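You operate a simulated robot arm through the tools that you are given. There is no shell and no other tool. Be economical: measure what you need, move in short steps, check, and stop when the job is done.

You are at the controls of a simulated two-armed robot. One attempt, no reset.

JOB
Wipe up the spill on the top of the short parts bench with the white towel and put it back.

It is judged by the outcome, as a careful person would: the job done as asked, and still so three seconds after it is handed in. It fails if anything else is knocked over, pushed out of place, dropped, spilled or broken. Flat cloth is picked up by pressing the open fingertips on it (5 to 10 N) and closing them slowly along it; thin cloth reads only 2 to 8 mm in the jaws.

ROBOT AND FRAMES
Two 7-joint arms with two-finger grippers on one trunk, on a base that drives. Base frame: it is fixed to the floor where the robot stands at the start and does not move with it; the origin is under the middle of the robot, x ahead of it, y to its left, z up; the surface under the hand at the start is at about z = 72. Readings come in cm, degrees, newtons and seconds.
The left shoulder is at the start at [2.4, 21.7, 108], the right one opposite. With the tool pointing down near the work surface each hand reaches from about 10 to 76 cm from the robot's upright axis, wherever it stands, measured 20 degrees to its own side. Payload 2.2 kg a hand.
Tool frame (each hand has its own): the origin (TCP) lies between the finger pads and is the grasp point; the fingertips stand 1.9 cm ahead of it; z points along the fingers, y is the line along which they close. Largest opening 11.6 cm; the body of the gripper starts 7 cm behind the TCP.
Orientation is that of the tool frame in the base frame, as a unit quaternion [x, y, z, w]. With the fingers straight down and closing along the base's y, the tool's x points along the base's -x, its y along +y and its z along -z.

CONTROLS
- The arms move only by the tool send_rows. It takes "left_targets", "right_targets" or both (then of equal length, played together; a hand with none holds still); each is a list of rows, each an object (a shift or turn left out is 0, a gripper value left out holds the last) with "dp": the shift along the base's x, y, z in mm, a list of three; "delta_rot": the turn, a rotation vector about the base's x, y, z in degrees, a list of three; "gripper": the closure in counts, from 0 (fully open) to 255 (shut). In form: [{"dp": [tx, ty, tz], "delta_rot": [ax, ay, az], "gripper": gripper}, ...]. A call has 1 to 12 rows; each row is the pose to reach, as a shift and turn from the pose commanded when the call began. Rows are played at 5 a second. More than 5 cm and 8.6 degrees between two rows, or a gripper value outside its range, and nothing of the call is played. A pose out of reach is approached as far as the arm can. The call stops where the force on the tool passes 40 N (or 10 N more than at its start, if that is more) or the arm is blocked; 0.2 s more then pass. Each finger halts on what it meets, pressing with about 43 N; the grip force reading is that of the motor and also rises with nothing between the fingers. The clock runs only during rows and for 0.2 s after the last one: add rows that repeat a pose to give the fingers time. The reply holds the time, the measured pose of the TCP, the force on the tool along the base axes, the opening and the grip force, in the units named above and with some noise, with the torque about the TCP (base axes, N m) and any sound that the robot's microphone picked up.
- Cameras (640 x 400 px; columns grow to the right, rows downward): "scene" is now at [11.92, 3.59, 123.88]; the picture's right is [0.40, -0.92, -0.00], its down [-0.62, -0.27, -0.74] and it looks along [0.68, 0.29, -0.68] (base axes); focal length 289 px, centre (320, 200). "left" rides on the left gripper at [6.9, 1.5, -9.7] in its tool frame; the picture's right is [-0.21, 0.98, 0.00], its down [-0.76, -0.17, -0.63] and it looks along [-0.62, -0.14, 0.77] (tool axes); focal length 251 px, centre (320, 200). "right" rides on the right gripper at [6.9, -1.5, -9.6] in its tool frame; the picture's right is [0.21, 0.98, 0.00], its down [-0.76, 0.17, -0.63] and it looks along [-0.62, 0.14, 0.77] (tool axes); focal length 251 px, centre (320, 200). There is no depth. A picture from a camera that has moved, and an enlarged one, comes with that camera's place and axes in the base frame and with its lens.
- grab_frame(camera): a new picture of that camera. No time passes.
- slide_trunk(by): slides the trunk up (or, below 0, down) by that many cm; the arms and the scene camera ride with it, the base frame stays. It gives what a move gives, with no picture.
- drive_base(legs): drives the robot by 1 to 6 legs, each [ahead, left, turn to the left] in cm, cm and degrees, along the robot's own axes; the way and the turn of a leg run together, so that a leg with both is an arc; at most 150 cm and 180 degrees a leg. The arms and the cameras ride along, it lands a little off, and it stops where it bumps. It gives what a move gives.
- pan_tilt(pan, tilt): turns the head with the scene camera to pan (to the left, within 80 degrees either way) and tilt (down, from -29 to 69), counted from straight ahead of the robot. It gives what a move gives.
- close_up(camera, box): a new picture of the part [left, top, right, bottom] of that camera's present view, enlarged. No time passes.
- finish_job(): hands the job in; it is judged then, once.

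Go step by step. Nothing tells you exact positions but the pictures and the camera data: compare them with the known pose of the tool, close in by small moves and look again before you grip or let go. The budget is 120 turns and 88 pictures, counting those below and the enlarged ones. Unless the task says otherwise, let go and move clear before handing in, and close with one line.

The tools are called after "Emit:" by a JSON object that holds its "fn" and its "kwargs". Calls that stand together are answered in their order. send_rows: Moves the arms, as the interface text tells. Its arguments: {"type":"object","properties":{"left_targets":{"type":"array"},"right_targets":{"type":"array"}},"required":[]} The other tools are called the same way: slide_trunk (by) slides the trunk up or down; drive_base (legs) drives the base; pan_tilt (pan, tilt) turns the head that bears the scene camera; grab_frame (camera) takes a picture; close_up (camera, box) takes an enlarged picture of a part of a camera's view; finish_job () hands the job in.

At the start:

```text
time_s: 0.0
left_ee_pos: [37.67, 33.63, 97.49]
left_tcp_rot: [0.0, 1.0, -0.001, -0.001]
left_ft_force: [0.7, 0.3, 0.2]
left_moment: [0.04, 0.01, 0.01]
left_finger_gap: 11.61
left_finger_force: 0.1
right_ee_pos: [53.93, -8.37, 94.74]
right_tcp_rot: [-0.001, 1.0, -0.001, 0.0]
right_ft_force: [0.0, -1.0, 0.2]
right_moment: [-0.01, 0.01, 0.03]
right_finger_gap: 11.58
right_finger_force: 0.1
trunk travel left (down, up): [-22.5, 26.5]
robot x, y, heading: [-0.07, 0.29, 0.1]
head pan, tilt: [23.5, 42.3]
```

scene: 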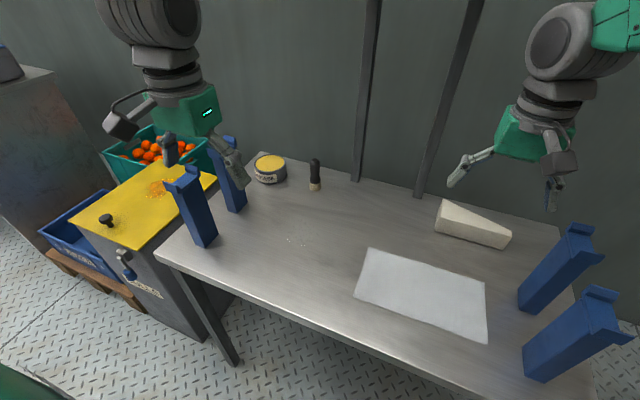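
right: 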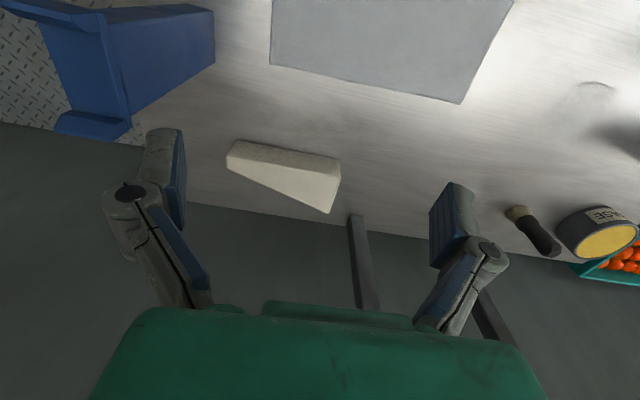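
left: 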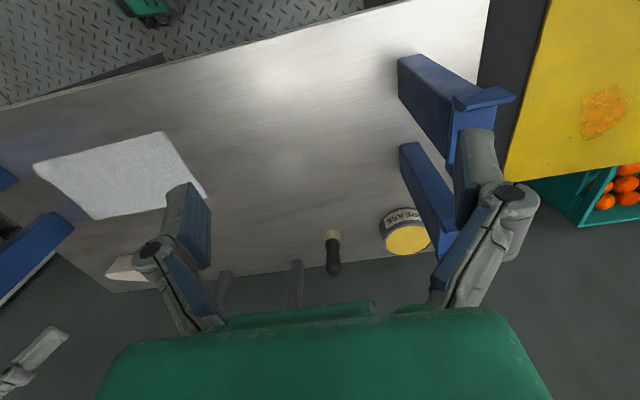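

The spill looks like the orange patch on the yellow-topped low bench to the left, and the towel lies on the steel bench. I'll look closer at both before moving.

Emit:
{"fn": "close_up", "kwargs": {"camera": "scene", "box": [40, 120, 340, 310]}}

Emit:
{"fn": "close_up", "kwargs": {"camera": "scene", "box": [330, 180, 640, 390]}}

Emit:
{"fn": "pan_tilt", "kwargs": {"pan": 65, "tilt": 40}}

Emit:
{"fn": "grab_frame", "kwargs": {"camera": "scene"}}

```text
2.11 times, centred on (190, 215) of scene
camera zoom: at [11.92, 3.59, 123.88], right [0.4, -0.92, 0.0], down [-0.62, -0.27, -0.74], along [0.68, 0.29, -0.68], focal length 608 px, centre (594, 168)
```

zoom: 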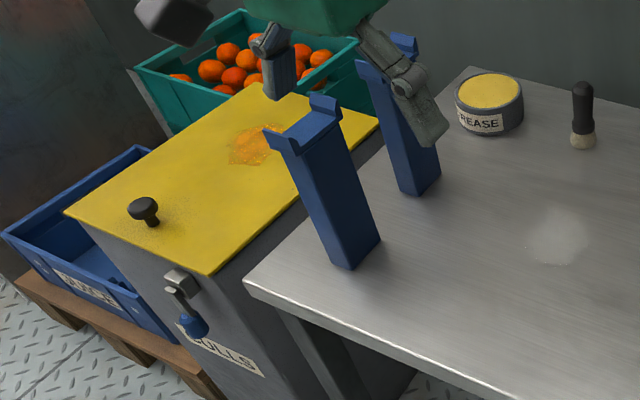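

```text
1.90 times, centred on (485, 285) of scene
camera zoom: at [11.92, 3.59, 123.88], right [0.4, -0.92, 0.0], down [-0.62, -0.27, -0.74], along [0.68, 0.29, -0.68], focal length 550 px, centre (6, 38)
```

zoom: 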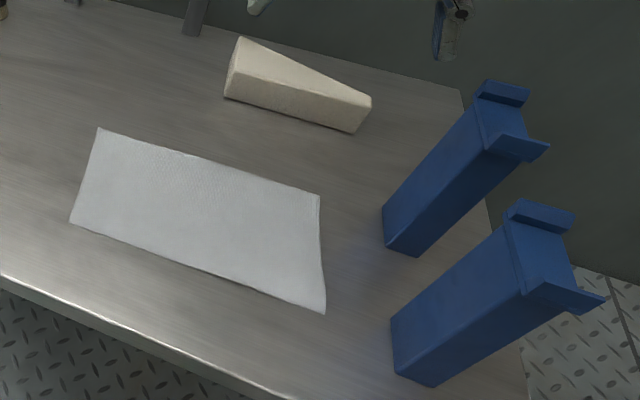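

```text
time_s: 1.1
left_ee_pos: [37.29, 33.62, 97.71]
left_tcp_rot: [0.0, 1.0, 0.0, 0.001]
left_ft_force: [0.6, 0.7, -0.1]
left_moment: [0.0, 0.02, 0.03]
left_finger_gap: 11.59
left_finger_force: 0.0
right_ee_pos: [53.76, -8.4, 94.95]
right_tcp_rot: [0.001, 1.0, 0.0, 0.001]
right_ft_force: [-0.1, 0.2, -0.2]
right_moment: [0.01, 0.0, 0.0]
right_finger_gap: 11.6
right_finger_force: 0.0
trunk travel left (down, up): [-22.5, 26.5]
robot x, y, heading: [-0.13, 0.34, -0.0]
head pan, tilt: [65.0, 40.0]
```

```text
82 pictures are left
camera scene: at [7.87, 7.97, 124.22], right [0.91, -0.42, 0.0], down [-0.28, -0.58, -0.76], along [0.32, 0.69, -0.65], focal length 289 px, centre (320, 200)
```

scene: 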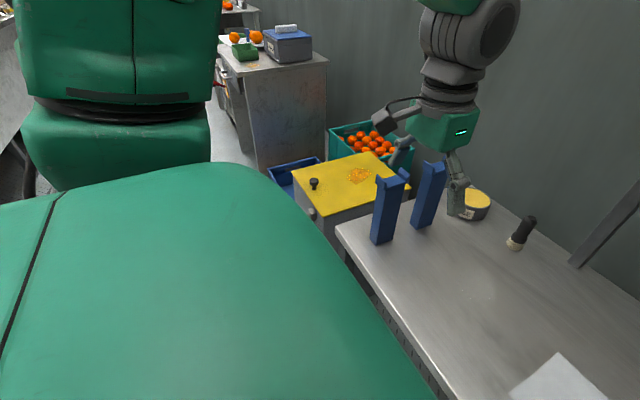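

There is another bench farther left, also with a stain, plus a pale mark on the steel table. I need to work out which one is the "short parts bench".

Emit:
{"fn": "close_up", "kwargs": {"camera": "scene", "box": [190, 0, 350, 100]}}

Emit:
{"fn": "close_up", "kwargs": {"camera": "scene", "box": [250, 110, 420, 240]}}

Emit:
{"fn": "close_up", "kwargs": {"camera": "scene", "box": [400, 170, 600, 340]}}

Emit:
{"fn": "pan_tilt", "kwargs": {"pan": -65, "tilt": 25}}

Emit:
{"fn": "grab_frame", "kwargs": {"camera": "scene"}}

Emit:
{"fn": "pan_tilt", "kwargs": {"pan": 80, "tilt": 10}}

Emit:
{"fn": "grab_frame", "kwargs": {"camera": "scene"}}

```text
4.00 times, centred on (270, 50) of scene
camera zoom: at [7.87, 7.97, 124.22], right [0.91, -0.42, 0.0], down [-0.28, -0.58, -0.76], along [0.32, 0.69, -0.65], focal length 1156 px, centre (520, 800)
```

zoom: 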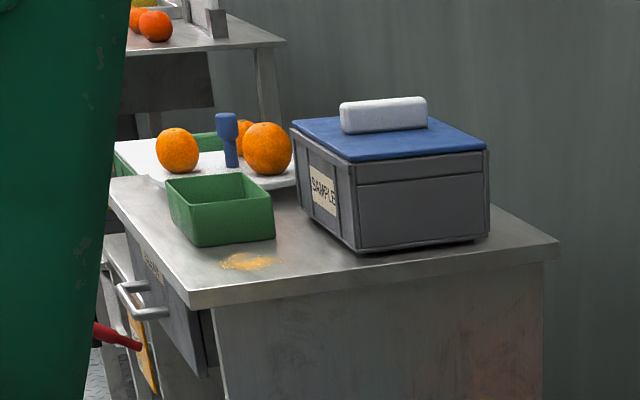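

```text
3.08 times, centred on (335, 175) of scene
camera zoom: at [7.87, 7.97, 124.22], right [0.91, -0.42, 0.0], down [-0.28, -0.58, -0.76], along [0.32, 0.69, -0.65], focal length 889 px, centre (274, 277)
```

zoom: 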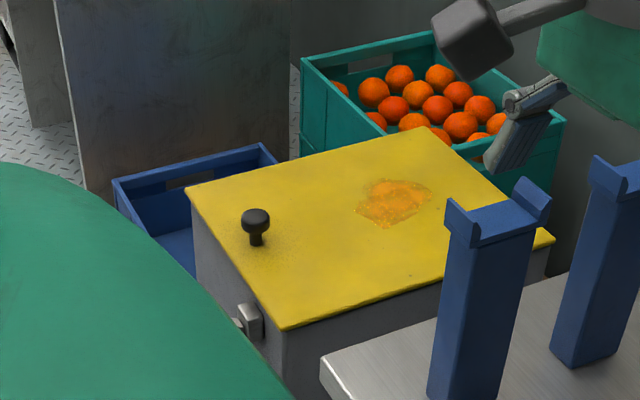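

```text
2.35 times, centred on (500, 255) of scene
camera zoom: at [7.87, 7.97, 124.22], right [0.91, -0.42, 0.0], down [-0.28, -0.58, -0.76], along [0.32, 0.69, -0.65], focal length 680 px, centre (-104, 71)
```

zoom: 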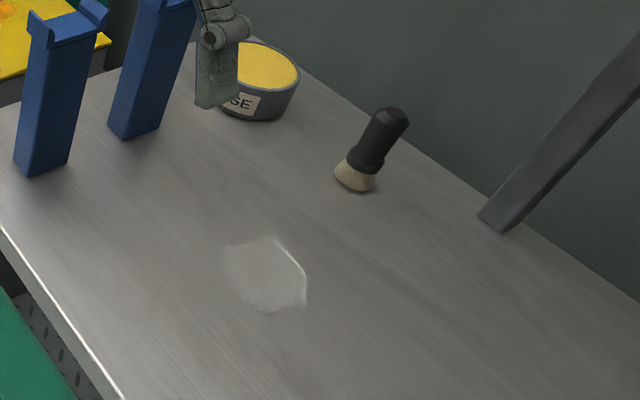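

```text
time_s: 3.2
left_ee_pos: [37.29, 33.53, 97.66]
left_tcp_rot: [0.0, 1.0, 0.0, 0.0]
left_ft_force: [0.3, 0.3, -0.2]
left_moment: [0.02, 0.04, -0.04]
left_finger_gap: 11.62
left_finger_force: 0.0
right_ee_pos: [53.64, -8.42, 94.89]
right_tcp_rot: [-0.001, 1.0, 0.0, 0.001]
right_ft_force: [0.5, 0.4, 0.0]
right_moment: [0.0, 0.0, 0.0]
right_finger_gap: 11.57
right_finger_force: 0.0
trunk travel left (down, up): [-22.5, 26.5]
robot x, y, heading: [-0.29, -0.04, 0.1]
head pan, tilt: [-65.0, 25.0]
```

```text
78 pictures are left
camera scene: at [8.17, -8.1, 126.58], right [-0.91, -0.42, 0.0], down [-0.18, 0.38, -0.91], along [0.38, -0.82, -0.42], focal length 289 px, centre (320, 200)
```

scene: 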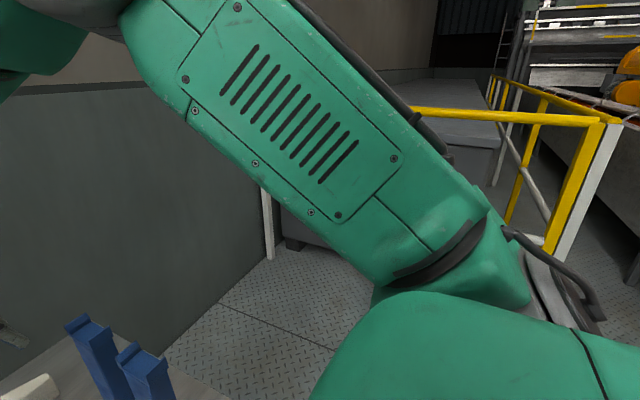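

```text
time_s: 5.5
left_ee_pos: [37.19, 33.65, 97.83]
left_tcp_rot: [0.0, 1.0, 0.0, 0.0]
left_ft_force: [-0.4, 0.2, 0.4]
left_moment: [0.0, 0.0, 0.03]
left_finger_gap: 11.6
left_finger_force: 0.1
right_ee_pos: [53.68, -8.47, 94.89]
right_tcp_rot: [0.0, 1.0, 0.0, 0.001]
right_ft_force: [-0.4, 0.3, 0.1]
right_moment: [-0.02, -0.01, 0.0]
right_finger_gap: 11.62
right_finger_force: 0.1
trunk travel left (down, up): [-22.5, 26.5]
robot x, y, heading: [0.35, 0.08, -0.0]
head pan, tilt: [80.0, 10.0]
```

```text
77 pictures are left
camera scene: at [5.9, 9.42, 129.0], right [0.98, -0.17, 0.0], down [-0.03, -0.17, -0.98], along [0.17, 0.97, -0.18], focal length 289 px, centre (320, 200)
```

scene: 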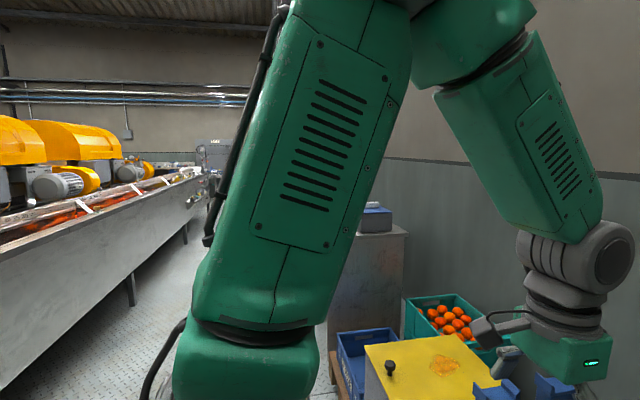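

The yellow top is a bin lid in the fruit area, and the far bench holds fruit samples. The steel table with the stands, grease and brush is therefore the parts bench, and its spill is the clear puddle near (50, 25). I'll check that surface from a better angle and move the right hand up and away, clear of the towel.

Emit:
{"fn": "send_rows", "kwargs": {"right_targets": [{"dp": [0, 0, 45]}, {"dp": [-20, -10, 90]}, {"dp": [-50, -40, 120]}, {"dp": [-80, -75, 140]}, {"dp": [-100, -100, 150]}, {"dp": [-120, -130, 150]}]}}

Emit:
{"fn": "pan_tilt", "kwargs": {"pan": 12, "tilt": 52}}

Emit:
{"fn": "grab_frame", "kwargs": {"camera": "scene"}}

Emit:
{"fn": "grab_frame", "kwargs": {"camera": "left"}}

```text
refused: row 2 steps farther than a row can; nothing moved
```

```text
time_s: 6.9
left_ee_pos: [37.28, 33.6, 97.78]
left_tcp_rot: [0.0, 1.0, 0.0, 0.0]
left_ft_force: [-1.2, -0.2, 1.3]
left_moment: [-0.01, 0.02, 0.0]
left_finger_gap: 11.59
left_finger_force: 0.0
right_ee_pos: [53.78, -8.34, 94.96]
right_tcp_rot: [0.0, 1.0, -0.001, 0.001]
right_ft_force: [0.5, 0.4, -0.2]
right_moment: [0.01, -0.01, 0.03]
right_finger_gap: 11.59
right_finger_force: 0.1
trunk travel left (down, up): [-22.5, 26.5]
robot x, y, heading: [-0.2, 0.2, -0.1]
head pan, tilt: [12.0, 52.0]
```

```text
76 pictures are left
camera scene: at [11.61, 1.83, 122.54], right [0.21, -0.98, 0.0], down [-0.77, -0.17, -0.61], along [0.6, 0.13, -0.79], focal length 289 px, centre (320, 200)
```

scene: 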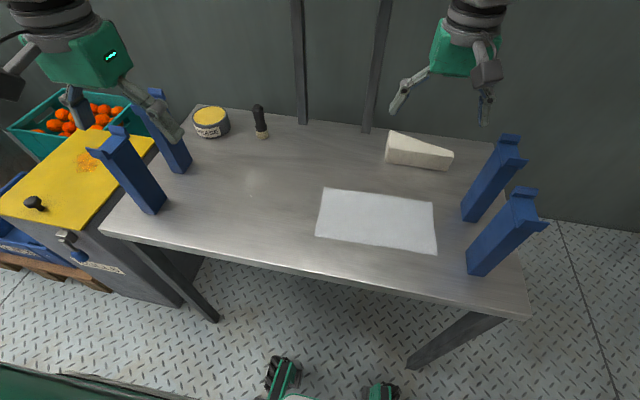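

```text
75 pictures are left
camera left: at [30.39, 35.07, 107.28], right [0.21, 0.98, 0.0], down [0.76, -0.17, 0.63], along [0.62, -0.14, -0.77], focal length 251 px, centre (320, 200)
```

left: 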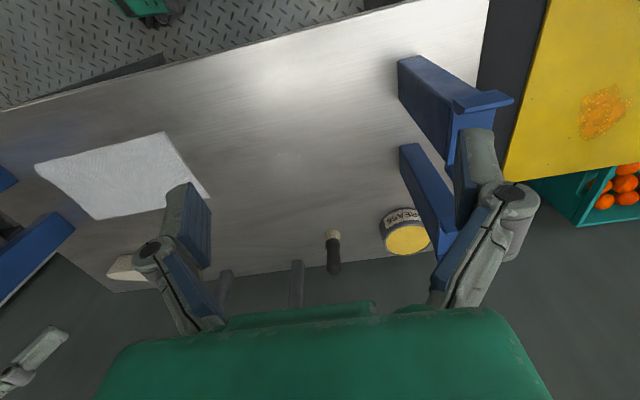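

The bench is clear. I'll move the right hand out of the way, then bring the left hand over the towel's left end.

Emit:
{"fn": "send_rows", "kwargs": {"right_targets": [{"dp": [0, 0, 45]}, {"dp": [-15, -10, 85]}, {"dp": [-40, -30, 110]}, {"dp": [-65, -60, 130]}, {"dp": [-90, -90, 150]}, {"dp": [-110, -120, 160]}]}}

Emit:
{"fn": "send_rows", "kwargs": {"left_targets": [{"dp": [15, -40, 0]}, {"dp": [30, -82, 0]}, {"dp": [45, -124, -5]}, {"dp": [60, -165, -15]}, {"dp": [75, -206, -30]}, {"dp": [90, -246, -45]}, {"dp": [102, -281, -65]}, {"dp": [102, -281, -80]}]}}

Emit:
{"fn": "grab_frame", "kwargs": {"camera": "left"}}

Emit:
{"fn": "grab_frame", "kwargs": {"camera": "scene"}}

```text
time_s: 8.3
left_ee_pos: [37.21, 33.41, 97.8]
left_tcp_rot: [0.001, 1.0, 0.001, 0.002]
left_ft_force: [0.3, -0.4, 1.2]
left_moment: [0.01, 0.0, 0.03]
left_finger_gap: 11.62
left_finger_force: 0.1
right_ee_pos: [42.54, -20.59, 110.9]
right_tcp_rot: [-0.001, 1.0, 0.001, 0.001]
right_ft_force: [0.4, -0.5, -0.2]
right_moment: [0.0, -0.02, 0.03]
right_finger_gap: 11.6
right_finger_force: 0.0
trunk travel left (down, up): [-22.5, 26.5]
robot x, y, heading: [0.03, -0.04, 0.1]
head pan, tilt: [12.0, 52.0]
```

```text
time_s: 10.1
left_ee_pos: [48.38, 5.54, 92.01]
left_tcp_rot: [-0.009, 1.0, -0.017, 0.015]
left_ft_force: [-0.6, -0.4, -0.1]
left_moment: [0.01, 0.0, 0.03]
left_finger_gap: 11.58
left_finger_force: 0.0
right_ee_pos: [42.62, -20.46, 110.88]
right_tcp_rot: [0.0, 1.0, 0.0, 0.001]
right_ft_force: [0.2, 0.1, 0.6]
right_moment: [-0.02, 0.0, 0.0]
right_finger_gap: 11.6
right_finger_force: 0.0
trunk travel left (down, up): [-22.5, 26.5]
robot x, y, heading: [0.17, 0.18, 0.0]
head pan, tilt: [12.0, 52.0]
```

```text
74 pictures are left
camera left: at [41.19, 7.23, 101.2], right [0.2, 0.98, -0.03], down [0.74, -0.13, 0.66], along [0.64, -0.15, -0.75], focal length 251 px, centre (320, 200)
```

left: 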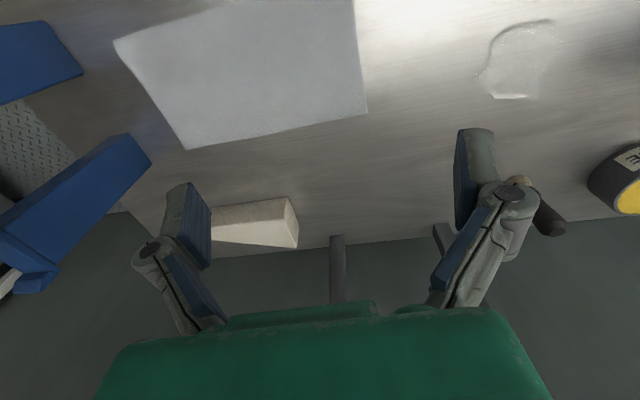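

```text
73 pictures are left
camera scene: at [11.59, 1.53, 122.54], right [0.21, -0.98, 0.0], down [-0.77, -0.16, -0.61], along [0.6, 0.13, -0.79], focal length 289 px, centre (320, 200)
```

scene: 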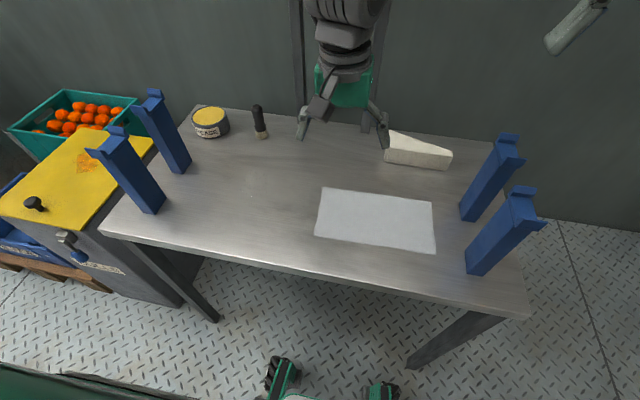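

The spill spans about x 47–55, y 21–29, and the towel about x 41–54, y −15 to 9.5. I'll lower the left hand over the towel's left end with the fingers partly closed.

Emit:
{"fn": "send_rows", "kwargs": {"left_targets": [{"dp": [0, -5, -40], "gripper": 95}, {"dp": [0, -10, -80], "gripper": 95}, {"dp": [0, -10, -110], "gripper": 95}, {"dp": [0, -10, -125], "gripper": 95}, {"dp": [0, -10, -125], "gripper": 95}, {"dp": [0, -10, -125], "gripper": 95}]}}

Emit:
{"fn": "grab_frame", "kwargs": {"camera": "left"}}

Emit:
{"fn": "close_up", "kwargs": {"camera": "scene", "box": [220, 110, 480, 280]}}

```text
time_s: 11.5
left_ee_pos: [48.08, 4.8, 77.51]
left_tcp_rot: [-0.014, 1.0, -0.01, 0.0]
left_ft_force: [0.3, 0.8, 1.0]
left_moment: [0.01, -0.01, 0.0]
left_finger_gap: 7.27
left_finger_force: 0.2
right_ee_pos: [42.68, -20.65, 110.83]
right_tcp_rot: [0.0, 1.0, 0.001, 0.001]
right_ft_force: [-0.2, -0.3, -0.8]
right_moment: [0.01, 0.01, -0.03]
right_finger_gap: 11.6
right_finger_force: 0.2
trunk travel left (down, up): [-22.5, 26.5]
robot x, y, heading: [0.31, -0.4, 0.1]
head pan, tilt: [12.0, 52.0]
```

```text
72 pictures are left
camera left: at [41.16, 6.37, 87.12], right [0.19, 0.98, -0.02], down [0.76, -0.13, 0.64], along [0.62, -0.13, -0.77], focal length 251 px, centre (320, 200)
```

left: 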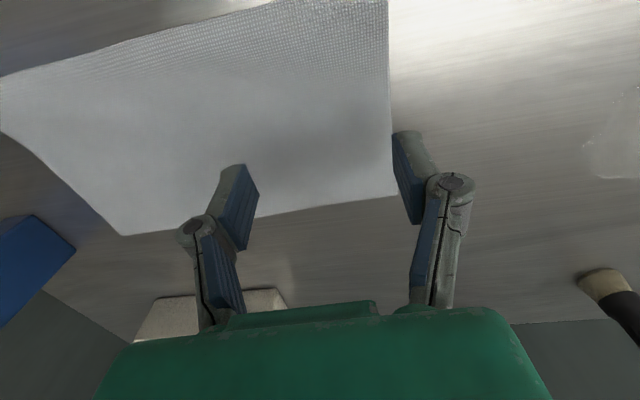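

```text
2.35 times, centred on (350, 195) of scene
camera zoom: at [11.63, 1.51, 122.54], right [0.21, -0.98, 0.0], down [-0.77, -0.16, -0.61], along [0.6, 0.13, -0.79], focal length 680 px, centre (249, 212)
```

zoom: 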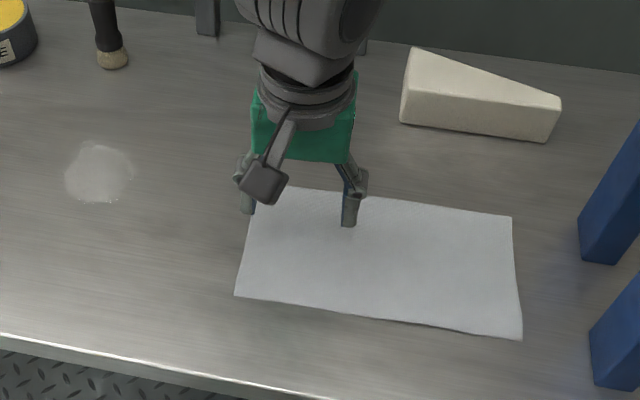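

The left finger is right at the towel's edge, so I'll shift 1.8 cm inward and lower towards contact.

Emit:
{"fn": "send_rows", "kwargs": {"left_targets": [{"dp": [0, -18, 0]}, {"dp": [0, -18, -15]}, {"dp": [0, -18, -24]}, {"dp": [0, -18, -26]}, {"dp": [0, -18, -28]}, {"dp": [0, -18, -28]}]}}

Emit:
{"fn": "grab_frame", "kwargs": {"camera": "left"}}

```text
time_s: 12.9
left_ee_pos: [47.83, 2.83, 74.55]
left_tcp_rot: [-0.008, 1.0, -0.004, 0.0]
left_ft_force: [0.7, 0.5, 0.2]
left_moment: [0.03, -0.01, -0.01]
left_finger_gap: 7.25
left_finger_force: 0.1
right_ee_pos: [42.68, -20.63, 110.83]
right_tcp_rot: [0.0, 1.0, 0.001, 0.0]
right_ft_force: [0.1, 0.3, 0.3]
right_moment: [-0.01, -0.01, -0.01]
right_finger_gap: 11.6
right_finger_force: 0.1
trunk travel left (down, up): [-22.5, 26.5]
robot x, y, heading: [-0.24, 0.01, -0.1]
head pan, tilt: [12.0, 52.0]
```

```text
70 pictures are left
camera left: at [40.96, 4.3, 84.11], right [0.2, 0.98, -0.01], down [0.76, -0.15, 0.63], along [0.62, -0.13, -0.77], focal length 251 px, centre (320, 200)
```

left: 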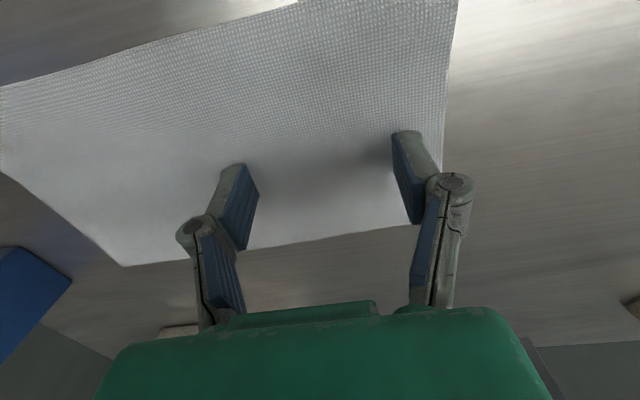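

Both fingertips are over the cloth and not touching yet. I'll go down a millimetre at a time until the force reads 5–10 N.

Emit:
{"fn": "send_rows", "kwargs": {"left_targets": [{"dp": [0, 0, -2]}, {"dp": [0, 0, -4]}, {"dp": [0, 0, -4]}]}}

```text
time_s: 13.7
left_ee_pos: [47.75, 2.84, 74.21]
left_tcp_rot: [-0.007, 1.0, -0.003, 0.001]
left_ft_force: [0.0, 0.0, 0.7]
left_moment: [-0.03, -0.02, 0.01]
left_finger_gap: 7.27
left_finger_force: 0.0
right_ee_pos: [42.69, -20.69, 110.8]
right_tcp_rot: [0.0, 1.0, 0.001, 0.0]
right_ft_force: [0.1, -0.2, 0.1]
right_moment: [0.0, 0.03, -0.01]
right_finger_gap: 11.6
right_finger_force: 0.0
trunk travel left (down, up): [-22.5, 26.5]
robot x, y, heading: [-0.03, -0.11, 0.0]
head pan, tilt: [12.0, 52.0]
```

Emit:
{"fn": "send_rows", "kwargs": {"left_targets": [{"dp": [0, 0, -2]}, {"dp": [0, 0, -4]}, {"dp": [0, 0, -4]}]}}

```text
time_s: 14.5
left_ee_pos: [47.78, 2.77, 74.01]
left_tcp_rot: [-0.006, 1.0, -0.003, 0.002]
left_ft_force: [0.3, -0.8, 11.6]
left_moment: [0.06, -0.01, 0.0]
left_finger_gap: 7.43
left_finger_force: 0.1
right_ee_pos: [42.62, -20.85, 110.75]
right_tcp_rot: [-0.001, 1.0, 0.001, 0.001]
right_ft_force: [0.2, -0.7, -0.8]
right_moment: [-0.02, 0.02, 0.0]
right_finger_gap: 11.6
right_finger_force: 0.0
trunk travel left (down, up): [-22.5, 26.5]
robot x, y, heading: [-0.06, -0.02, -0.3]
head pan, tilt: [12.0, 52.0]
```

Contact reads 11.6 N, slightly too hard. I'll ease up 1 mm and close slowly.

Emit:
{"fn": "send_rows", "kwargs": {"left_targets": [{"dp": [0, 0, 1], "gripper": 95}, {"dp": [0, 0, 1], "gripper": 112}, {"dp": [0, 0, 1], "gripper": 128}, {"dp": [0, 0, 1], "gripper": 144}, {"dp": [0, 0, 1], "gripper": 160}]}}

Emit:
{"fn": "grab_frame", "kwargs": {"camera": "left"}}

```text
time_s: 15.7
left_ee_pos: [47.68, 2.77, 73.87]
left_tcp_rot: [-0.006, 1.0, -0.003, 0.0]
left_ft_force: [0.2, -0.2, 4.4]
left_moment: [-0.03, 0.01, -0.01]
left_finger_gap: 4.63
left_finger_force: 3.5
right_ee_pos: [42.66, -20.69, 110.9]
right_tcp_rot: [0.001, 1.0, 0.001, 0.0]
right_ft_force: [0.3, -0.2, 0.2]
right_moment: [0.0, 0.0, -0.01]
right_finger_gap: 11.61
right_finger_force: 0.0
trunk travel left (down, up): [-22.5, 26.5]
robot x, y, heading: [0.13, 0.03, -0.2]
head pan, tilt: [12.0, 52.0]
```

```text
69 pictures are left
camera left: at [40.79, 4.25, 83.36], right [0.2, 0.98, 0.0], down [0.76, -0.15, 0.63], along [0.62, -0.13, -0.77], focal length 251 px, centre (320, 200)
```

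left: 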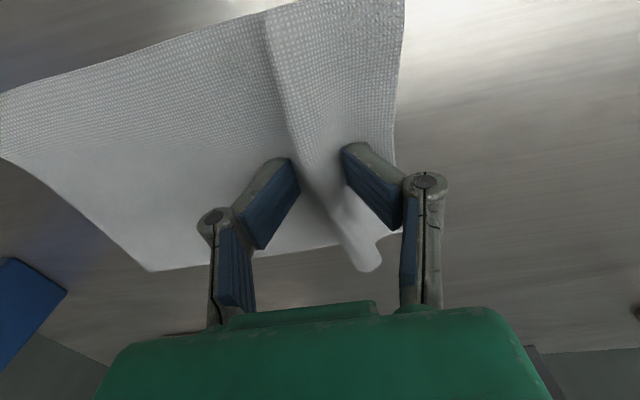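

A fold is forming between the fingers, so I'll keep closing.

Emit:
{"fn": "send_rows", "kwargs": {"left_targets": [{"dp": [0, 0, 0], "gripper": 172}, {"dp": [0, 0, -0.5], "gripper": 186}, {"dp": [0, 0, -0.5], "gripper": 200}, {"dp": [0, 0, -0.5], "gripper": 214}, {"dp": [0, 0, -0.5], "gripper": 228}, {"dp": [0, 0, -0.5], "gripper": 242}, {"dp": [0, 0, -0.5], "gripper": 255}, {"dp": [0, 0, -0.5], "gripper": 255}, {"dp": [0, 0, -0.5], "gripper": 255}]}}

Emit:
{"fn": "grab_frame", "kwargs": {"camera": "left"}}

```text
time_s: 17.7
left_ee_pos: [47.65, 2.74, 74.1]
left_tcp_rot: [-0.006, 1.0, -0.003, 0.002]
left_ft_force: [-2.0, 1.8, 25.9]
left_moment: [0.11, 0.03, -0.01]
left_finger_gap: 0.69
left_finger_force: 34.7
right_ee_pos: [42.53, -20.66, 110.93]
right_tcp_rot: [0.0, 1.0, 0.001, 0.001]
right_ft_force: [0.7, 0.3, 0.1]
right_moment: [-0.01, -0.02, -0.01]
right_finger_gap: 11.6
right_finger_force: 0.1
trunk travel left (down, up): [-22.5, 26.5]
robot x, y, heading: [-0.09, 0.02, -0.0]
head pan, tilt: [12.0, 52.0]
```

```text
68 pictures are left
camera left: at [40.8, 4.19, 83.62], right [0.2, 0.98, -0.01], down [0.76, -0.15, 0.64], along [0.62, -0.13, -0.77], focal length 251 px, centre (320, 200)
```

left: 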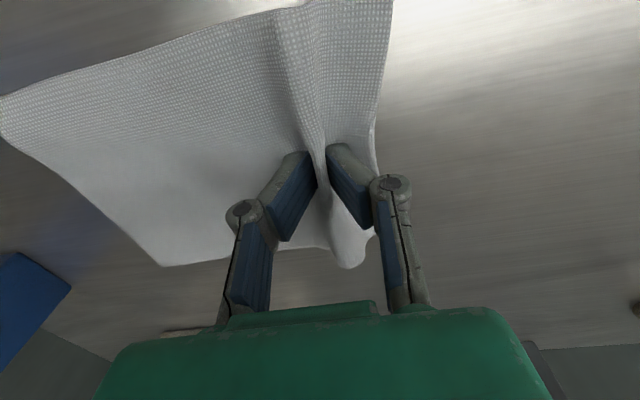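

The cloth is gripped (0.69 cm). I'll lift it a little and carry it to the near edge of the spill.

Emit:
{"fn": "send_rows", "kwargs": {"left_targets": [{"dp": [0, 0, 20]}, {"dp": [0, 0, 45]}, {"dp": [0, 20, 60]}, {"dp": [0, 60, 60]}, {"dp": [0, 100, 60]}, {"dp": [10, 140, 60]}, {"dp": [20, 180, 60]}, {"dp": [20, 180, 60]}]}}

Emit:
{"fn": "grab_frame", "kwargs": {"camera": "left"}}

Emit:
{"fn": "grab_frame", "kwargs": {"camera": "scene"}}

```text
time_s: 19.5
left_ee_pos: [49.67, 20.67, 79.44]
left_tcp_rot: [0.0, 1.0, 0.001, 0.001]
left_ft_force: [0.1, -0.2, -0.1]
left_moment: [0.02, 0.02, 0.0]
left_finger_gap: 0.59
left_finger_force: 34.5
right_ee_pos: [42.68, -20.5, 110.79]
right_tcp_rot: [0.0, 1.0, 0.0, 0.001]
right_ft_force: [0.5, 1.0, 0.0]
right_moment: [0.02, 0.03, -0.03]
right_finger_gap: 11.62
right_finger_force: 0.0
trunk travel left (down, up): [-22.5, 26.5]
robot x, y, heading: [-0.02, -0.08, 0.0]
head pan, tilt: [12.0, 52.0]
```

```text
67 pictures are left
camera left: at [42.73, 22.11, 89.1], right [0.22, 0.98, 0.0], down [0.76, -0.17, 0.63], along [0.62, -0.14, -0.77], focal length 251 px, centre (320, 200)
```

left: 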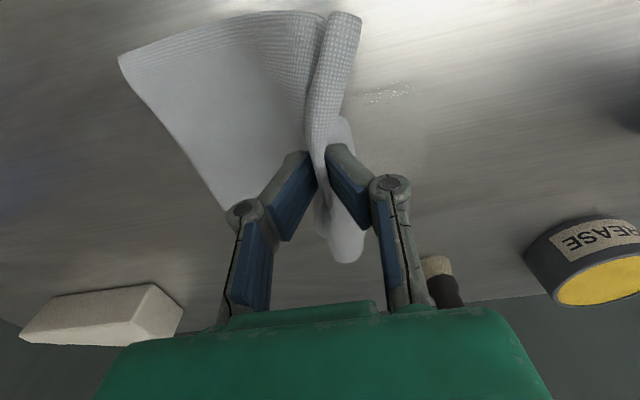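

```text
66 pictures are left
camera scene: at [11.6, 1.7, 122.54], right [0.21, -0.98, 0.0], down [-0.77, -0.16, -0.61], along [0.6, 0.13, -0.79], focal length 289 px, centre (320, 200)
```

scene: 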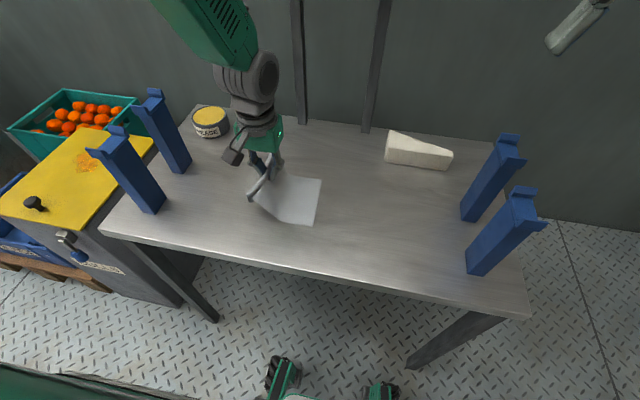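

I'll lower onto the spill's edge and press gently.

Emit:
{"fn": "send_rows", "kwargs": {"left_targets": [{"dp": [0, -10, -25]}, {"dp": [0, -10, -45]}, {"dp": [0, -10, -51]}, {"dp": [0, -10, -54]}, {"dp": [0, -10, -54]}]}}

```text
time_s: 20.7
left_ee_pos: [49.39, 19.67, 74.35]
left_tcp_rot: [0.0, 1.0, 0.001, 0.002]
left_ft_force: [-1.0, 0.7, 9.0]
left_moment: [-0.03, -0.02, 0.0]
left_finger_gap: 0.6
left_finger_force: 34.4
right_ee_pos: [42.66, -20.59, 110.96]
right_tcp_rot: [0.0, 1.0, 0.001, 0.001]
right_ft_force: [-0.3, 0.4, -0.8]
right_moment: [0.01, 0.0, -0.01]
right_finger_gap: 11.62
right_finger_force: 0.1
trunk travel left (down, up): [-22.5, 26.5]
robot x, y, heading: [-0.08, -0.12, -0.2]
head pan, tilt: [12.0, 52.0]
```

The press is at 9 N. I'll wipe in zigzag strokes over the whole spill.

Emit:
{"fn": "send_rows", "kwargs": {"left_targets": [{"dp": [0, 30, 0]}, {"dp": [0, 65, 0]}, {"dp": [0, 105, 0]}, {"dp": [15, 105, 0]}, {"dp": [15, 65, 0]}, {"dp": [15, 30, 0]}, {"dp": [15, 5, 0]}, {"dp": [30, 5, 0]}, {"dp": [30, 40, 0]}, {"dp": [30, 75, 0]}, {"dp": [30, 105, 0]}, {"dp": [30, 105, 0]}]}}

Emit:
{"fn": "grab_frame", "kwargs": {"camera": "left"}}

Emit:
{"fn": "close_up", "kwargs": {"camera": "scene", "box": [120, 90, 380, 260]}}

```text
time_s: 23.3
left_ee_pos: [52.4, 30.27, 74.38]
left_tcp_rot: [0.0, 1.0, -0.001, 0.001]
left_ft_force: [0.0, 0.5, 0.7]
left_moment: [0.01, -0.01, -0.02]
left_finger_gap: 0.61
left_finger_force: 33.9
right_ee_pos: [42.75, -20.59, 110.88]
right_tcp_rot: [0.0, 1.0, 0.0, 0.001]
right_ft_force: [0.2, -0.7, 0.2]
right_moment: [0.01, 0.0, 0.02]
right_finger_gap: 11.6
right_finger_force: 0.0
trunk travel left (down, up): [-22.5, 26.5]
robot x, y, heading: [0.19, -0.07, -0.1]
head pan, tilt: [12.0, 52.0]
```

```text
65 pictures are left
camera left: at [45.54, 31.65, 83.92], right [0.21, 0.98, 0.0], down [0.76, -0.17, 0.63], along [0.62, -0.14, -0.77], focal length 251 px, centre (320, 200)
```

left: 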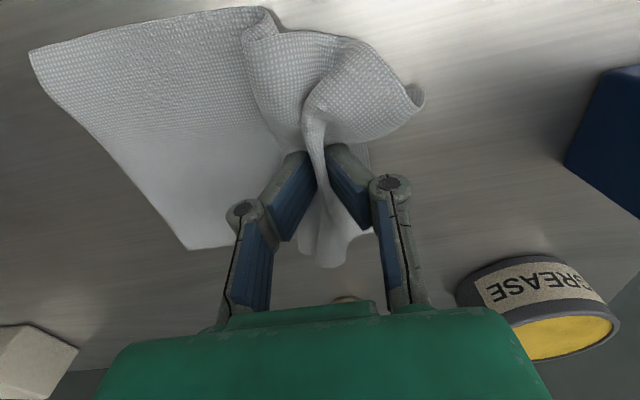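

```text
2.35 times, centred on (250, 175) of scene
camera zoom: at [11.63, 1.7, 122.53], right [0.21, -0.98, 0.0], down [-0.77, -0.16, -0.61], along [0.6, 0.13, -0.79], focal length 680 px, centre (485, 259)
```

zoom: 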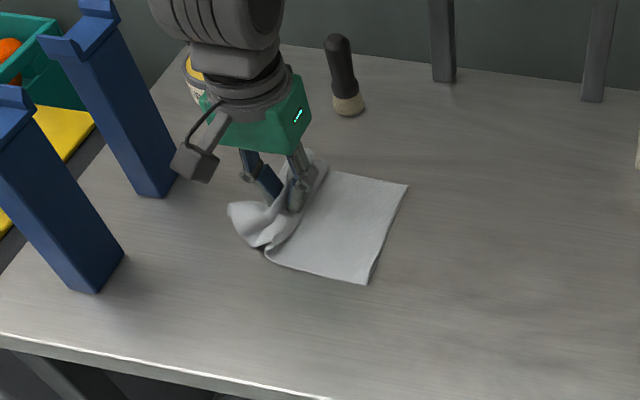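

The force dropped toward the end of that pass. I'll press 2 mm deeper and do a second pass reaching both sides.

Emit:
{"fn": "send_rows", "kwargs": {"left_targets": [{"dp": [0, -5, -2]}, {"dp": [0, -35, -2]}, {"dp": [0, -70, -2]}, {"dp": [0, -100, -2]}, {"dp": [20, -100, -2]}, {"dp": [20, -65, -2]}, {"dp": [20, -30, -2]}, {"dp": [20, 0, -2]}, {"dp": [-10, 0, -2]}, {"dp": [-45, -10, -2]}, {"dp": [-55, -45, -2]}, {"dp": [-55, -85, -2]}]}}

Emit:
{"fn": "grab_frame", "kwargs": {"camera": "left"}}

Emit:
{"fn": "close_up", "kwargs": {"camera": "scene", "box": [120, 90, 380, 260]}}

```text
time_s: 25.9
left_ee_pos: [46.82, 21.51, 74.23]
left_tcp_rot: [-0.001, 1.0, 0.002, 0.001]
left_ft_force: [-0.2, 7.1, 23.8]
left_moment: [0.08, -0.03, -0.01]
left_finger_gap: 0.59
left_finger_force: 34.1
right_ee_pos: [42.62, -20.75, 110.88]
right_tcp_rot: [0.0, 1.0, 0.0, 0.002]
right_ft_force: [0.4, -1.0, -0.3]
right_moment: [0.03, 0.03, 0.03]
right_finger_gap: 11.6
right_finger_force: 0.0
trunk travel left (down, up): [-22.5, 26.5]
robot x, y, heading: [-0.05, -0.15, -0.2]
head pan, tilt: [12.0, 52.0]
```

```text
63 pictures are left
camera left: at [39.95, 22.98, 83.73], right [0.21, 0.98, 0.0], down [0.75, -0.17, 0.63], along [0.62, -0.13, -0.77], focal length 251 px, centre (320, 200)
```

left: 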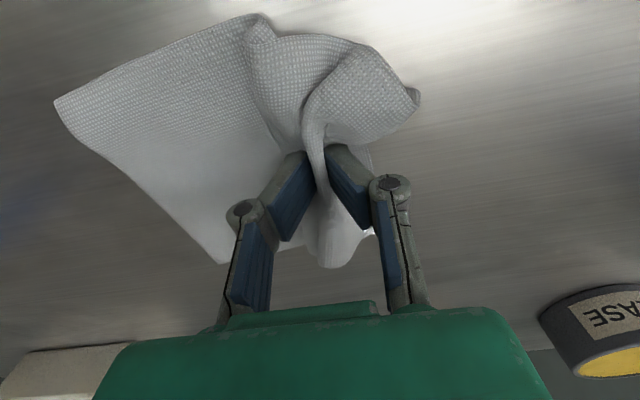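

```text
2.35 times, centred on (250, 175) of scene
camera zoom: at [11.34, 1.49, 122.59], right [0.21, -0.98, 0.0], down [-0.77, -0.16, -0.61], along [0.6, 0.13, -0.79], focal length 680 px, centre (485, 259)
```

zoom: 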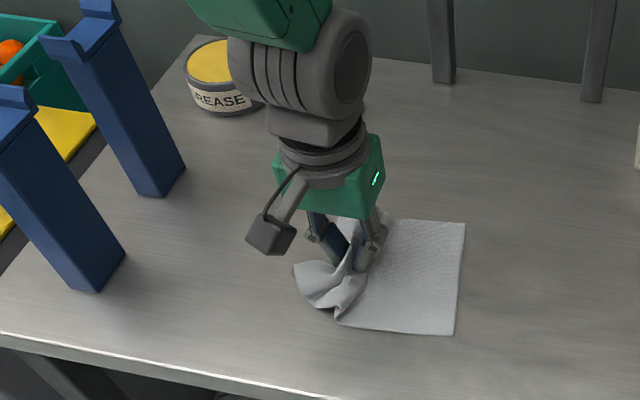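

The visible part of the spill area looks clean. I'll lift the towel straight up, move the right hand farther aside, and inspect.

Emit:
{"fn": "send_rows", "kwargs": {"left_targets": [{"dp": [0, 0, 30]}, {"dp": [0, -5, 70]}, {"dp": [0, -10, 110]}, {"dp": [0, -15, 150]}, {"dp": [0, -20, 190]}, {"dp": [0, -20, 220]}, {"dp": [0, -20, 220]}], "right_targets": [{"dp": [-5, -5, 25]}, {"dp": [-20, -40, 40]}, {"dp": [-40, -75, 50]}, {"dp": [-60, -110, 50]}, {"dp": [-80, -150, 50]}, {"dp": [-90, -190, 50]}, {"dp": [-90, -190, 50]}]}}

Emit:
{"fn": "grab_frame", "kwargs": {"camera": "scene"}}

Emit:
{"fn": "grab_frame", "kwargs": {"camera": "left"}}

```text
time_s: 27.5
left_ee_pos: [46.99, 19.22, 96.14]
left_tcp_rot: [0.0, 1.0, 0.002, 0.0]
left_ft_force: [1.1, -0.2, 0.4]
left_moment: [-0.02, 0.01, 0.0]
left_finger_gap: 0.59
left_finger_force: 34.4
right_ee_pos: [33.59, -40.02, 115.79]
right_tcp_rot: [0.0, 1.0, 0.001, 0.0]
right_ft_force: [0.3, 0.3, -0.5]
right_moment: [0.02, 0.03, 0.0]
right_finger_gap: 11.58
right_finger_force: 0.0
trunk travel left (down, up): [-22.5, 26.5]
robot x, y, heading: [0.41, -0.46, -0.0]
head pan, tilt: [12.0, 52.0]
```

```text
61 pictures are left
camera scene: at [11.58, 1.01, 122.54], right [0.21, -0.98, -0.01], down [-0.77, -0.16, -0.61], along [0.6, 0.13, -0.79], focal length 289 px, centre (320, 200)
```

scene: 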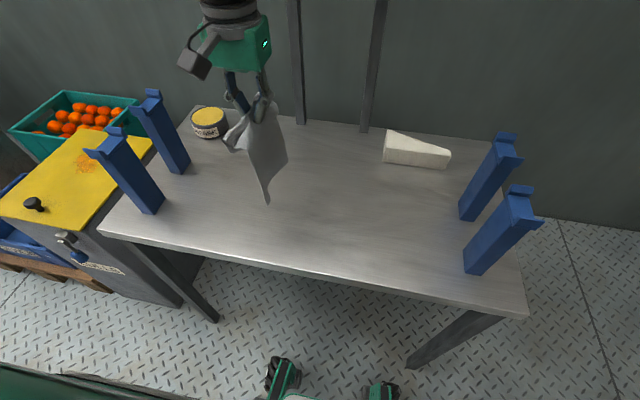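

```text
60 pictures are left
camera left: at [40.11, 20.71, 105.66], right [0.22, 0.98, 0.0], down [0.76, -0.17, 0.63], along [0.62, -0.13, -0.77], focal length 251 px, centre (320, 200)
```

left: 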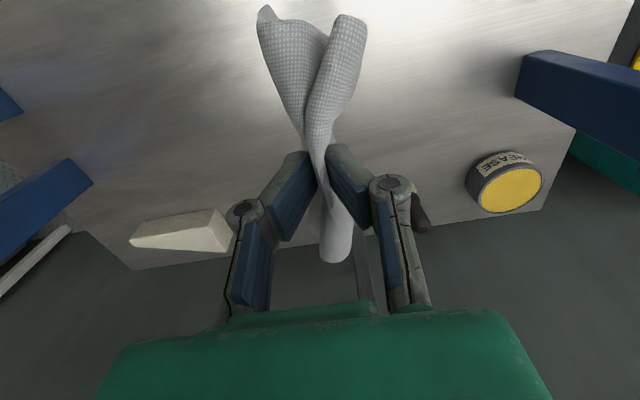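

The towel hangs free. I'll carry it back over its place, which also uncovers the spill area for a look.

Emit:
{"fn": "send_rows", "kwargs": {"left_targets": [{"dp": [0, -35, 20]}, {"dp": [0, -75, 30]}, {"dp": [0, -115, 30]}, {"dp": [0, -155, 30]}, {"dp": [5, -195, 30]}, {"dp": [5, -235, 30]}, {"dp": [5, -270, 30]}, {"dp": [5, -295, 30]}, {"dp": [5, -310, 30]}, {"dp": [5, -315, 30]}, {"dp": [5, -315, 30]}, {"dp": [5, -315, 30]}]}}

Emit:
{"fn": "grab_frame", "kwargs": {"camera": "scene"}}

Emit:
{"fn": "close_up", "kwargs": {"camera": "scene", "box": [170, 100, 350, 240]}}

Emit:
{"fn": "grab_frame", "kwargs": {"camera": "left"}}

```text
time_s: 30.3
left_ee_pos: [49.52, -9.45, 101.83]
left_tcp_rot: [-0.03, 0.999, -0.032, 0.003]
left_ft_force: [-0.9, 0.4, -0.1]
left_moment: [0.0, 0.0, -0.04]
left_finger_gap: 0.62
left_finger_force: 34.0
right_ee_pos: [33.14, -39.43, 115.95]
right_tcp_rot: [0.0, 1.0, -0.001, 0.002]
right_ft_force: [-0.1, 0.3, 0.7]
right_moment: [-0.05, -0.03, 0.02]
right_finger_gap: 11.61
right_finger_force: 0.1
trunk travel left (down, up): [-22.5, 26.5]
robot x, y, heading: [-0.02, 0.14, -0.1]
head pan, tilt: [12.0, 52.0]
stopped in row 12 (left hand): the arm was blocked; the commanded pose is now the measured one
```

```text
59 pictures are left
camera scene: at [11.53, 1.22, 122.55], right [0.21, -0.98, 0.0], down [-0.77, -0.16, -0.61], along [0.6, 0.13, -0.79], focal length 289 px, centre (320, 200)
```

scene: 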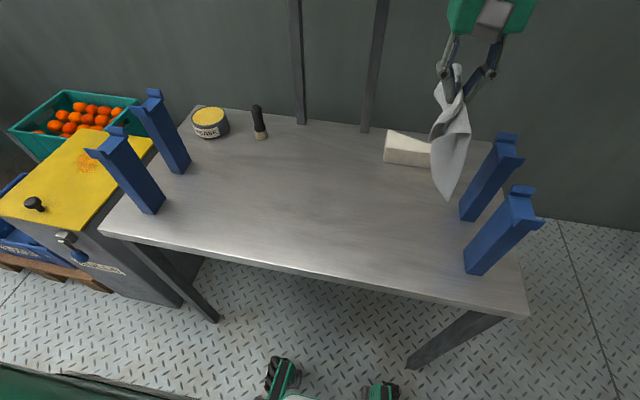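

```text
2.86 times, centred on (260, 170) of scene
camera zoom: at [11.53, 1.22, 122.55], right [0.21, -0.98, 0.0], down [-0.77, -0.16, -0.61], along [0.6, 0.13, -0.79], focal length 826 px, centre (491, 286)
```

zoom: 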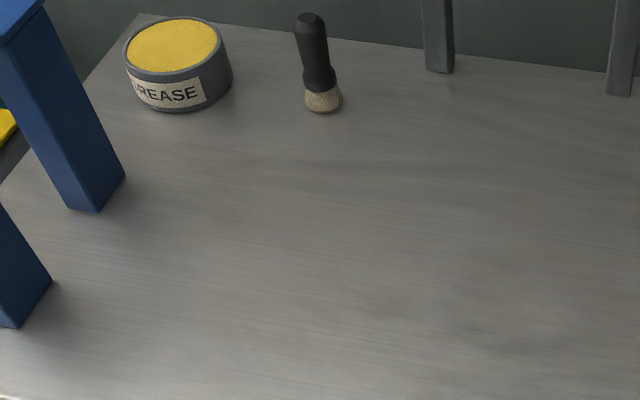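

```text
57 pictures are left
camera left: at [42.61, -7.92, 111.16], right [0.16, 0.99, -0.06], down [0.76, -0.08, 0.64], along [0.63, -0.15, -0.76], focal length 251 px, centre (320, 200)
```

left: 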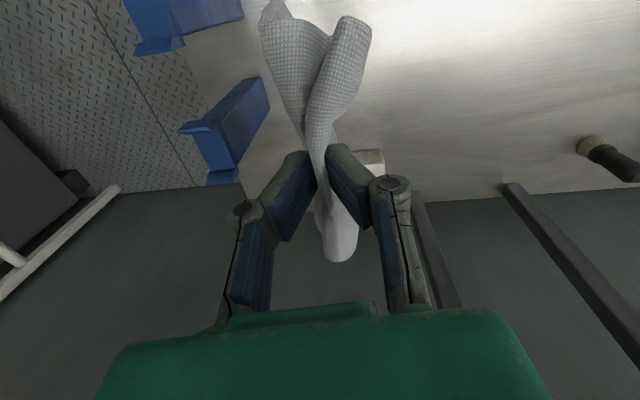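

The spill is completely gone. The arm can't go farther right here, but that is far enough. I'll lower the towel so its tail touches first, then lay it down while moving left.

Emit:
{"fn": "send_rows", "kwargs": {"left_targets": [{"dp": [-4, 0, -35], "delta_rot": [1, 0, -1]}, {"dp": [-8, -5, -70], "delta_rot": [2, 0, -2]}, {"dp": [-12, -10, -100], "delta_rot": [3, 0, -3]}, {"dp": [-16, -15, -125], "delta_rot": [3.7, 0.3, -3.4]}, {"dp": [-17, -15, -140], "delta_rot": [3.7, 0.3, -3.4]}, {"dp": [-17, -15, -140], "delta_rot": [3.7, 0.3, -3.4]}]}}

Emit:
{"fn": "grab_frame", "kwargs": {"camera": "scene"}}

Emit:
{"fn": "grab_frame", "kwargs": {"camera": "left"}}

```text
time_s: 31.7
left_ee_pos: [48.91, -10.57, 88.36]
left_tcp_rot: [-0.011, 1.0, -0.009, -0.001]
left_ft_force: [-0.1, 0.0, 0.4]
left_moment: [-0.04, -0.03, -0.01]
left_finger_gap: 0.58
left_finger_force: 34.7
right_ee_pos: [33.31, -39.43, 115.92]
right_tcp_rot: [0.0, 1.0, -0.001, 0.002]
right_ft_force: [-0.3, 0.5, 0.4]
right_moment: [0.02, -0.01, -0.01]
right_finger_gap: 11.6
right_finger_force: 0.1
trunk travel left (down, up): [-22.5, 26.5]
robot x, y, heading: [-0.03, -0.28, 0.0]
head pan, tilt: [12.0, 52.0]
```

```text
56 pictures are left
camera scene: at [11.56, 1.18, 122.55], right [0.21, -0.98, 0.0], down [-0.77, -0.16, -0.61], along [0.6, 0.13, -0.79], focal length 289 px, centre (320, 200)
```

scene: 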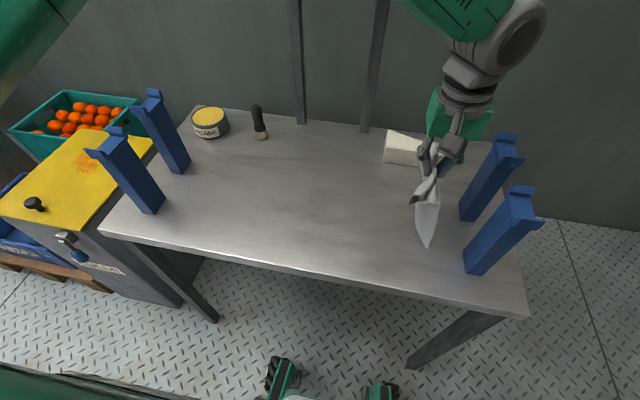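

```text
55 pictures are left
camera left: at [41.92, -9.01, 97.81], right [0.19, 0.98, -0.02], down [0.76, -0.14, 0.63], along [0.62, -0.13, -0.77], focal length 251 px, centre (320, 200)
```

left: 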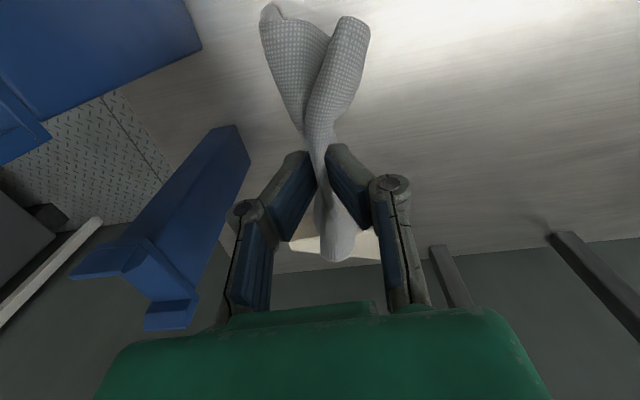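

The tail tip has just reached the table near the original corner. Now I'll lay the rest in an arc to the left.

Emit:
{"fn": "send_rows", "kwargs": {"left_targets": [{"dp": [0, 0, -15]}, {"dp": [0, 5, -30]}, {"dp": [0, 20, -50]}, {"dp": [-3, 40, -70]}, {"dp": [-5, 62, -90]}, {"dp": [-8, 85, -105]}, {"dp": [-8, 105, -115]}, {"dp": [-8, 125, -123]}, {"dp": [-8, 140, -128]}, {"dp": [-8, 145, -130]}, {"dp": [-8, 145, -130]}]}}

Emit:
{"fn": "grab_frame", "kwargs": {"camera": "scene"}}

Emit:
{"fn": "grab_frame", "kwargs": {"camera": "left"}}

```text
time_s: 34.1
left_ee_pos: [47.06, 3.46, 74.63]
left_tcp_rot: [0.0, 1.0, 0.001, 0.0]
left_ft_force: [0.3, -1.5, 2.2]
left_moment: [-0.04, 0.03, -0.03]
left_finger_gap: 0.57
left_finger_force: 33.9
right_ee_pos: [33.26, -39.55, 116.01]
right_tcp_rot: [0.001, 1.0, -0.001, 0.002]
right_ft_force: [0.1, -0.8, -0.2]
right_moment: [0.0, -0.01, 0.0]
right_finger_gap: 11.61
right_finger_force: 0.1
trunk travel left (down, up): [-22.5, 26.5]
robot x, y, heading: [0.0, -0.41, 0.1]
head pan, tilt: [12.0, 52.0]
```

```text
54 pictures are left
camera scene: at [11.55, 1.25, 122.55], right [0.21, -0.98, 0.0], down [-0.77, -0.16, -0.61], along [0.6, 0.13, -0.79], focal length 289 px, centre (320, 200)
```

scene: 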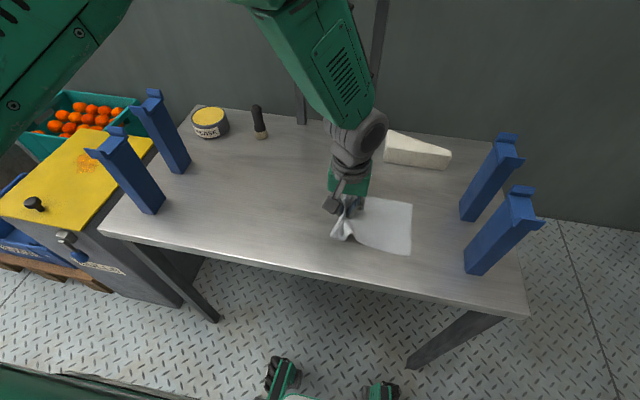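

```text
53 pictures are left
camera left: at [40.13, 4.9, 84.21], right [0.22, 0.98, 0.0], down [0.76, -0.17, 0.63], along [0.62, -0.14, -0.78], focal length 251 px, centre (320, 200)
```

left: 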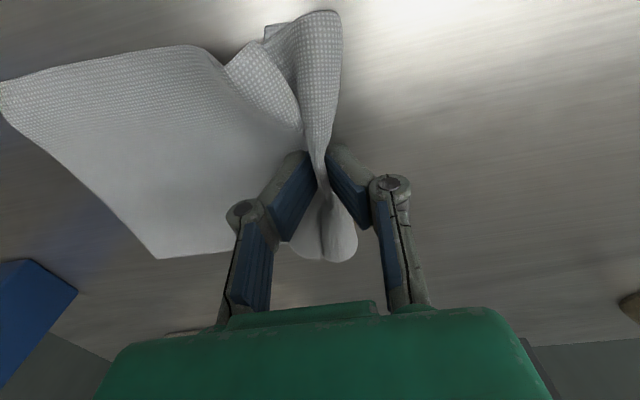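

The towel is laid with its right end about 4.5 cm short of where it was. I'll open the fingers slowly at light pressure to spread the fold, then lift clear.

Emit:
{"fn": "send_rows", "kwargs": {"left_targets": [{"dp": [0, 0, -1], "gripper": 225}, {"dp": [0, 0, -1], "gripper": 205}, {"dp": [0, 0, -1], "gripper": 185}, {"dp": [0, 0, -1], "gripper": 165}, {"dp": [0, 0, -1], "gripper": 145}, {"dp": [0, 0, -1], "gripper": 125}, {"dp": [0, 0, -1], "gripper": 105}, {"dp": [0, 0, -1], "gripper": 85}]}}

Emit:
{"fn": "grab_frame", "kwargs": {"camera": "left"}}

```text
time_s: 35.9
left_ee_pos: [47.02, 3.35, 74.56]
left_tcp_rot: [0.001, 1.0, 0.0, 0.0]
left_ft_force: [-0.2, -0.3, 0.5]
left_moment: [0.0, -0.02, 0.0]
left_finger_gap: 7.73
left_finger_force: 0.1
right_ee_pos: [33.39, -39.38, 116.0]
right_tcp_rot: [0.0, 1.0, -0.001, 0.002]
right_ft_force: [-0.2, 0.1, 0.0]
right_moment: [-0.04, -0.01, -0.01]
right_finger_gap: 11.6
right_finger_force: 0.1
trunk travel left (down, up): [-22.5, 26.5]
robot x, y, heading: [0.39, 0.35, 0.1]
head pan, tilt: [12.0, 52.0]
```

```text
52 pictures are left
camera left: at [40.19, 4.86, 84.13], right [0.22, 0.98, 0.0], down [0.76, -0.17, 0.63], along [0.62, -0.14, -0.77], focal length 251 px, centre (320, 200)
```

left: 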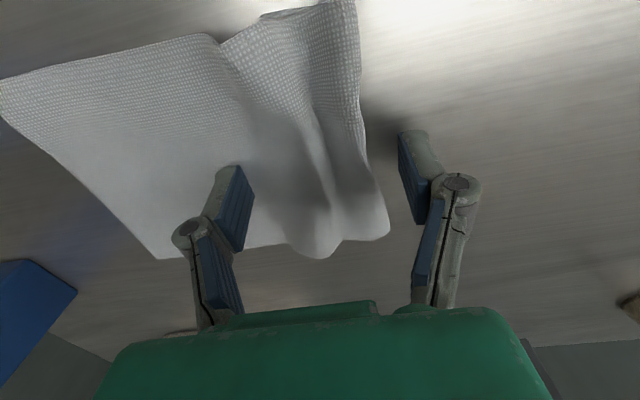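

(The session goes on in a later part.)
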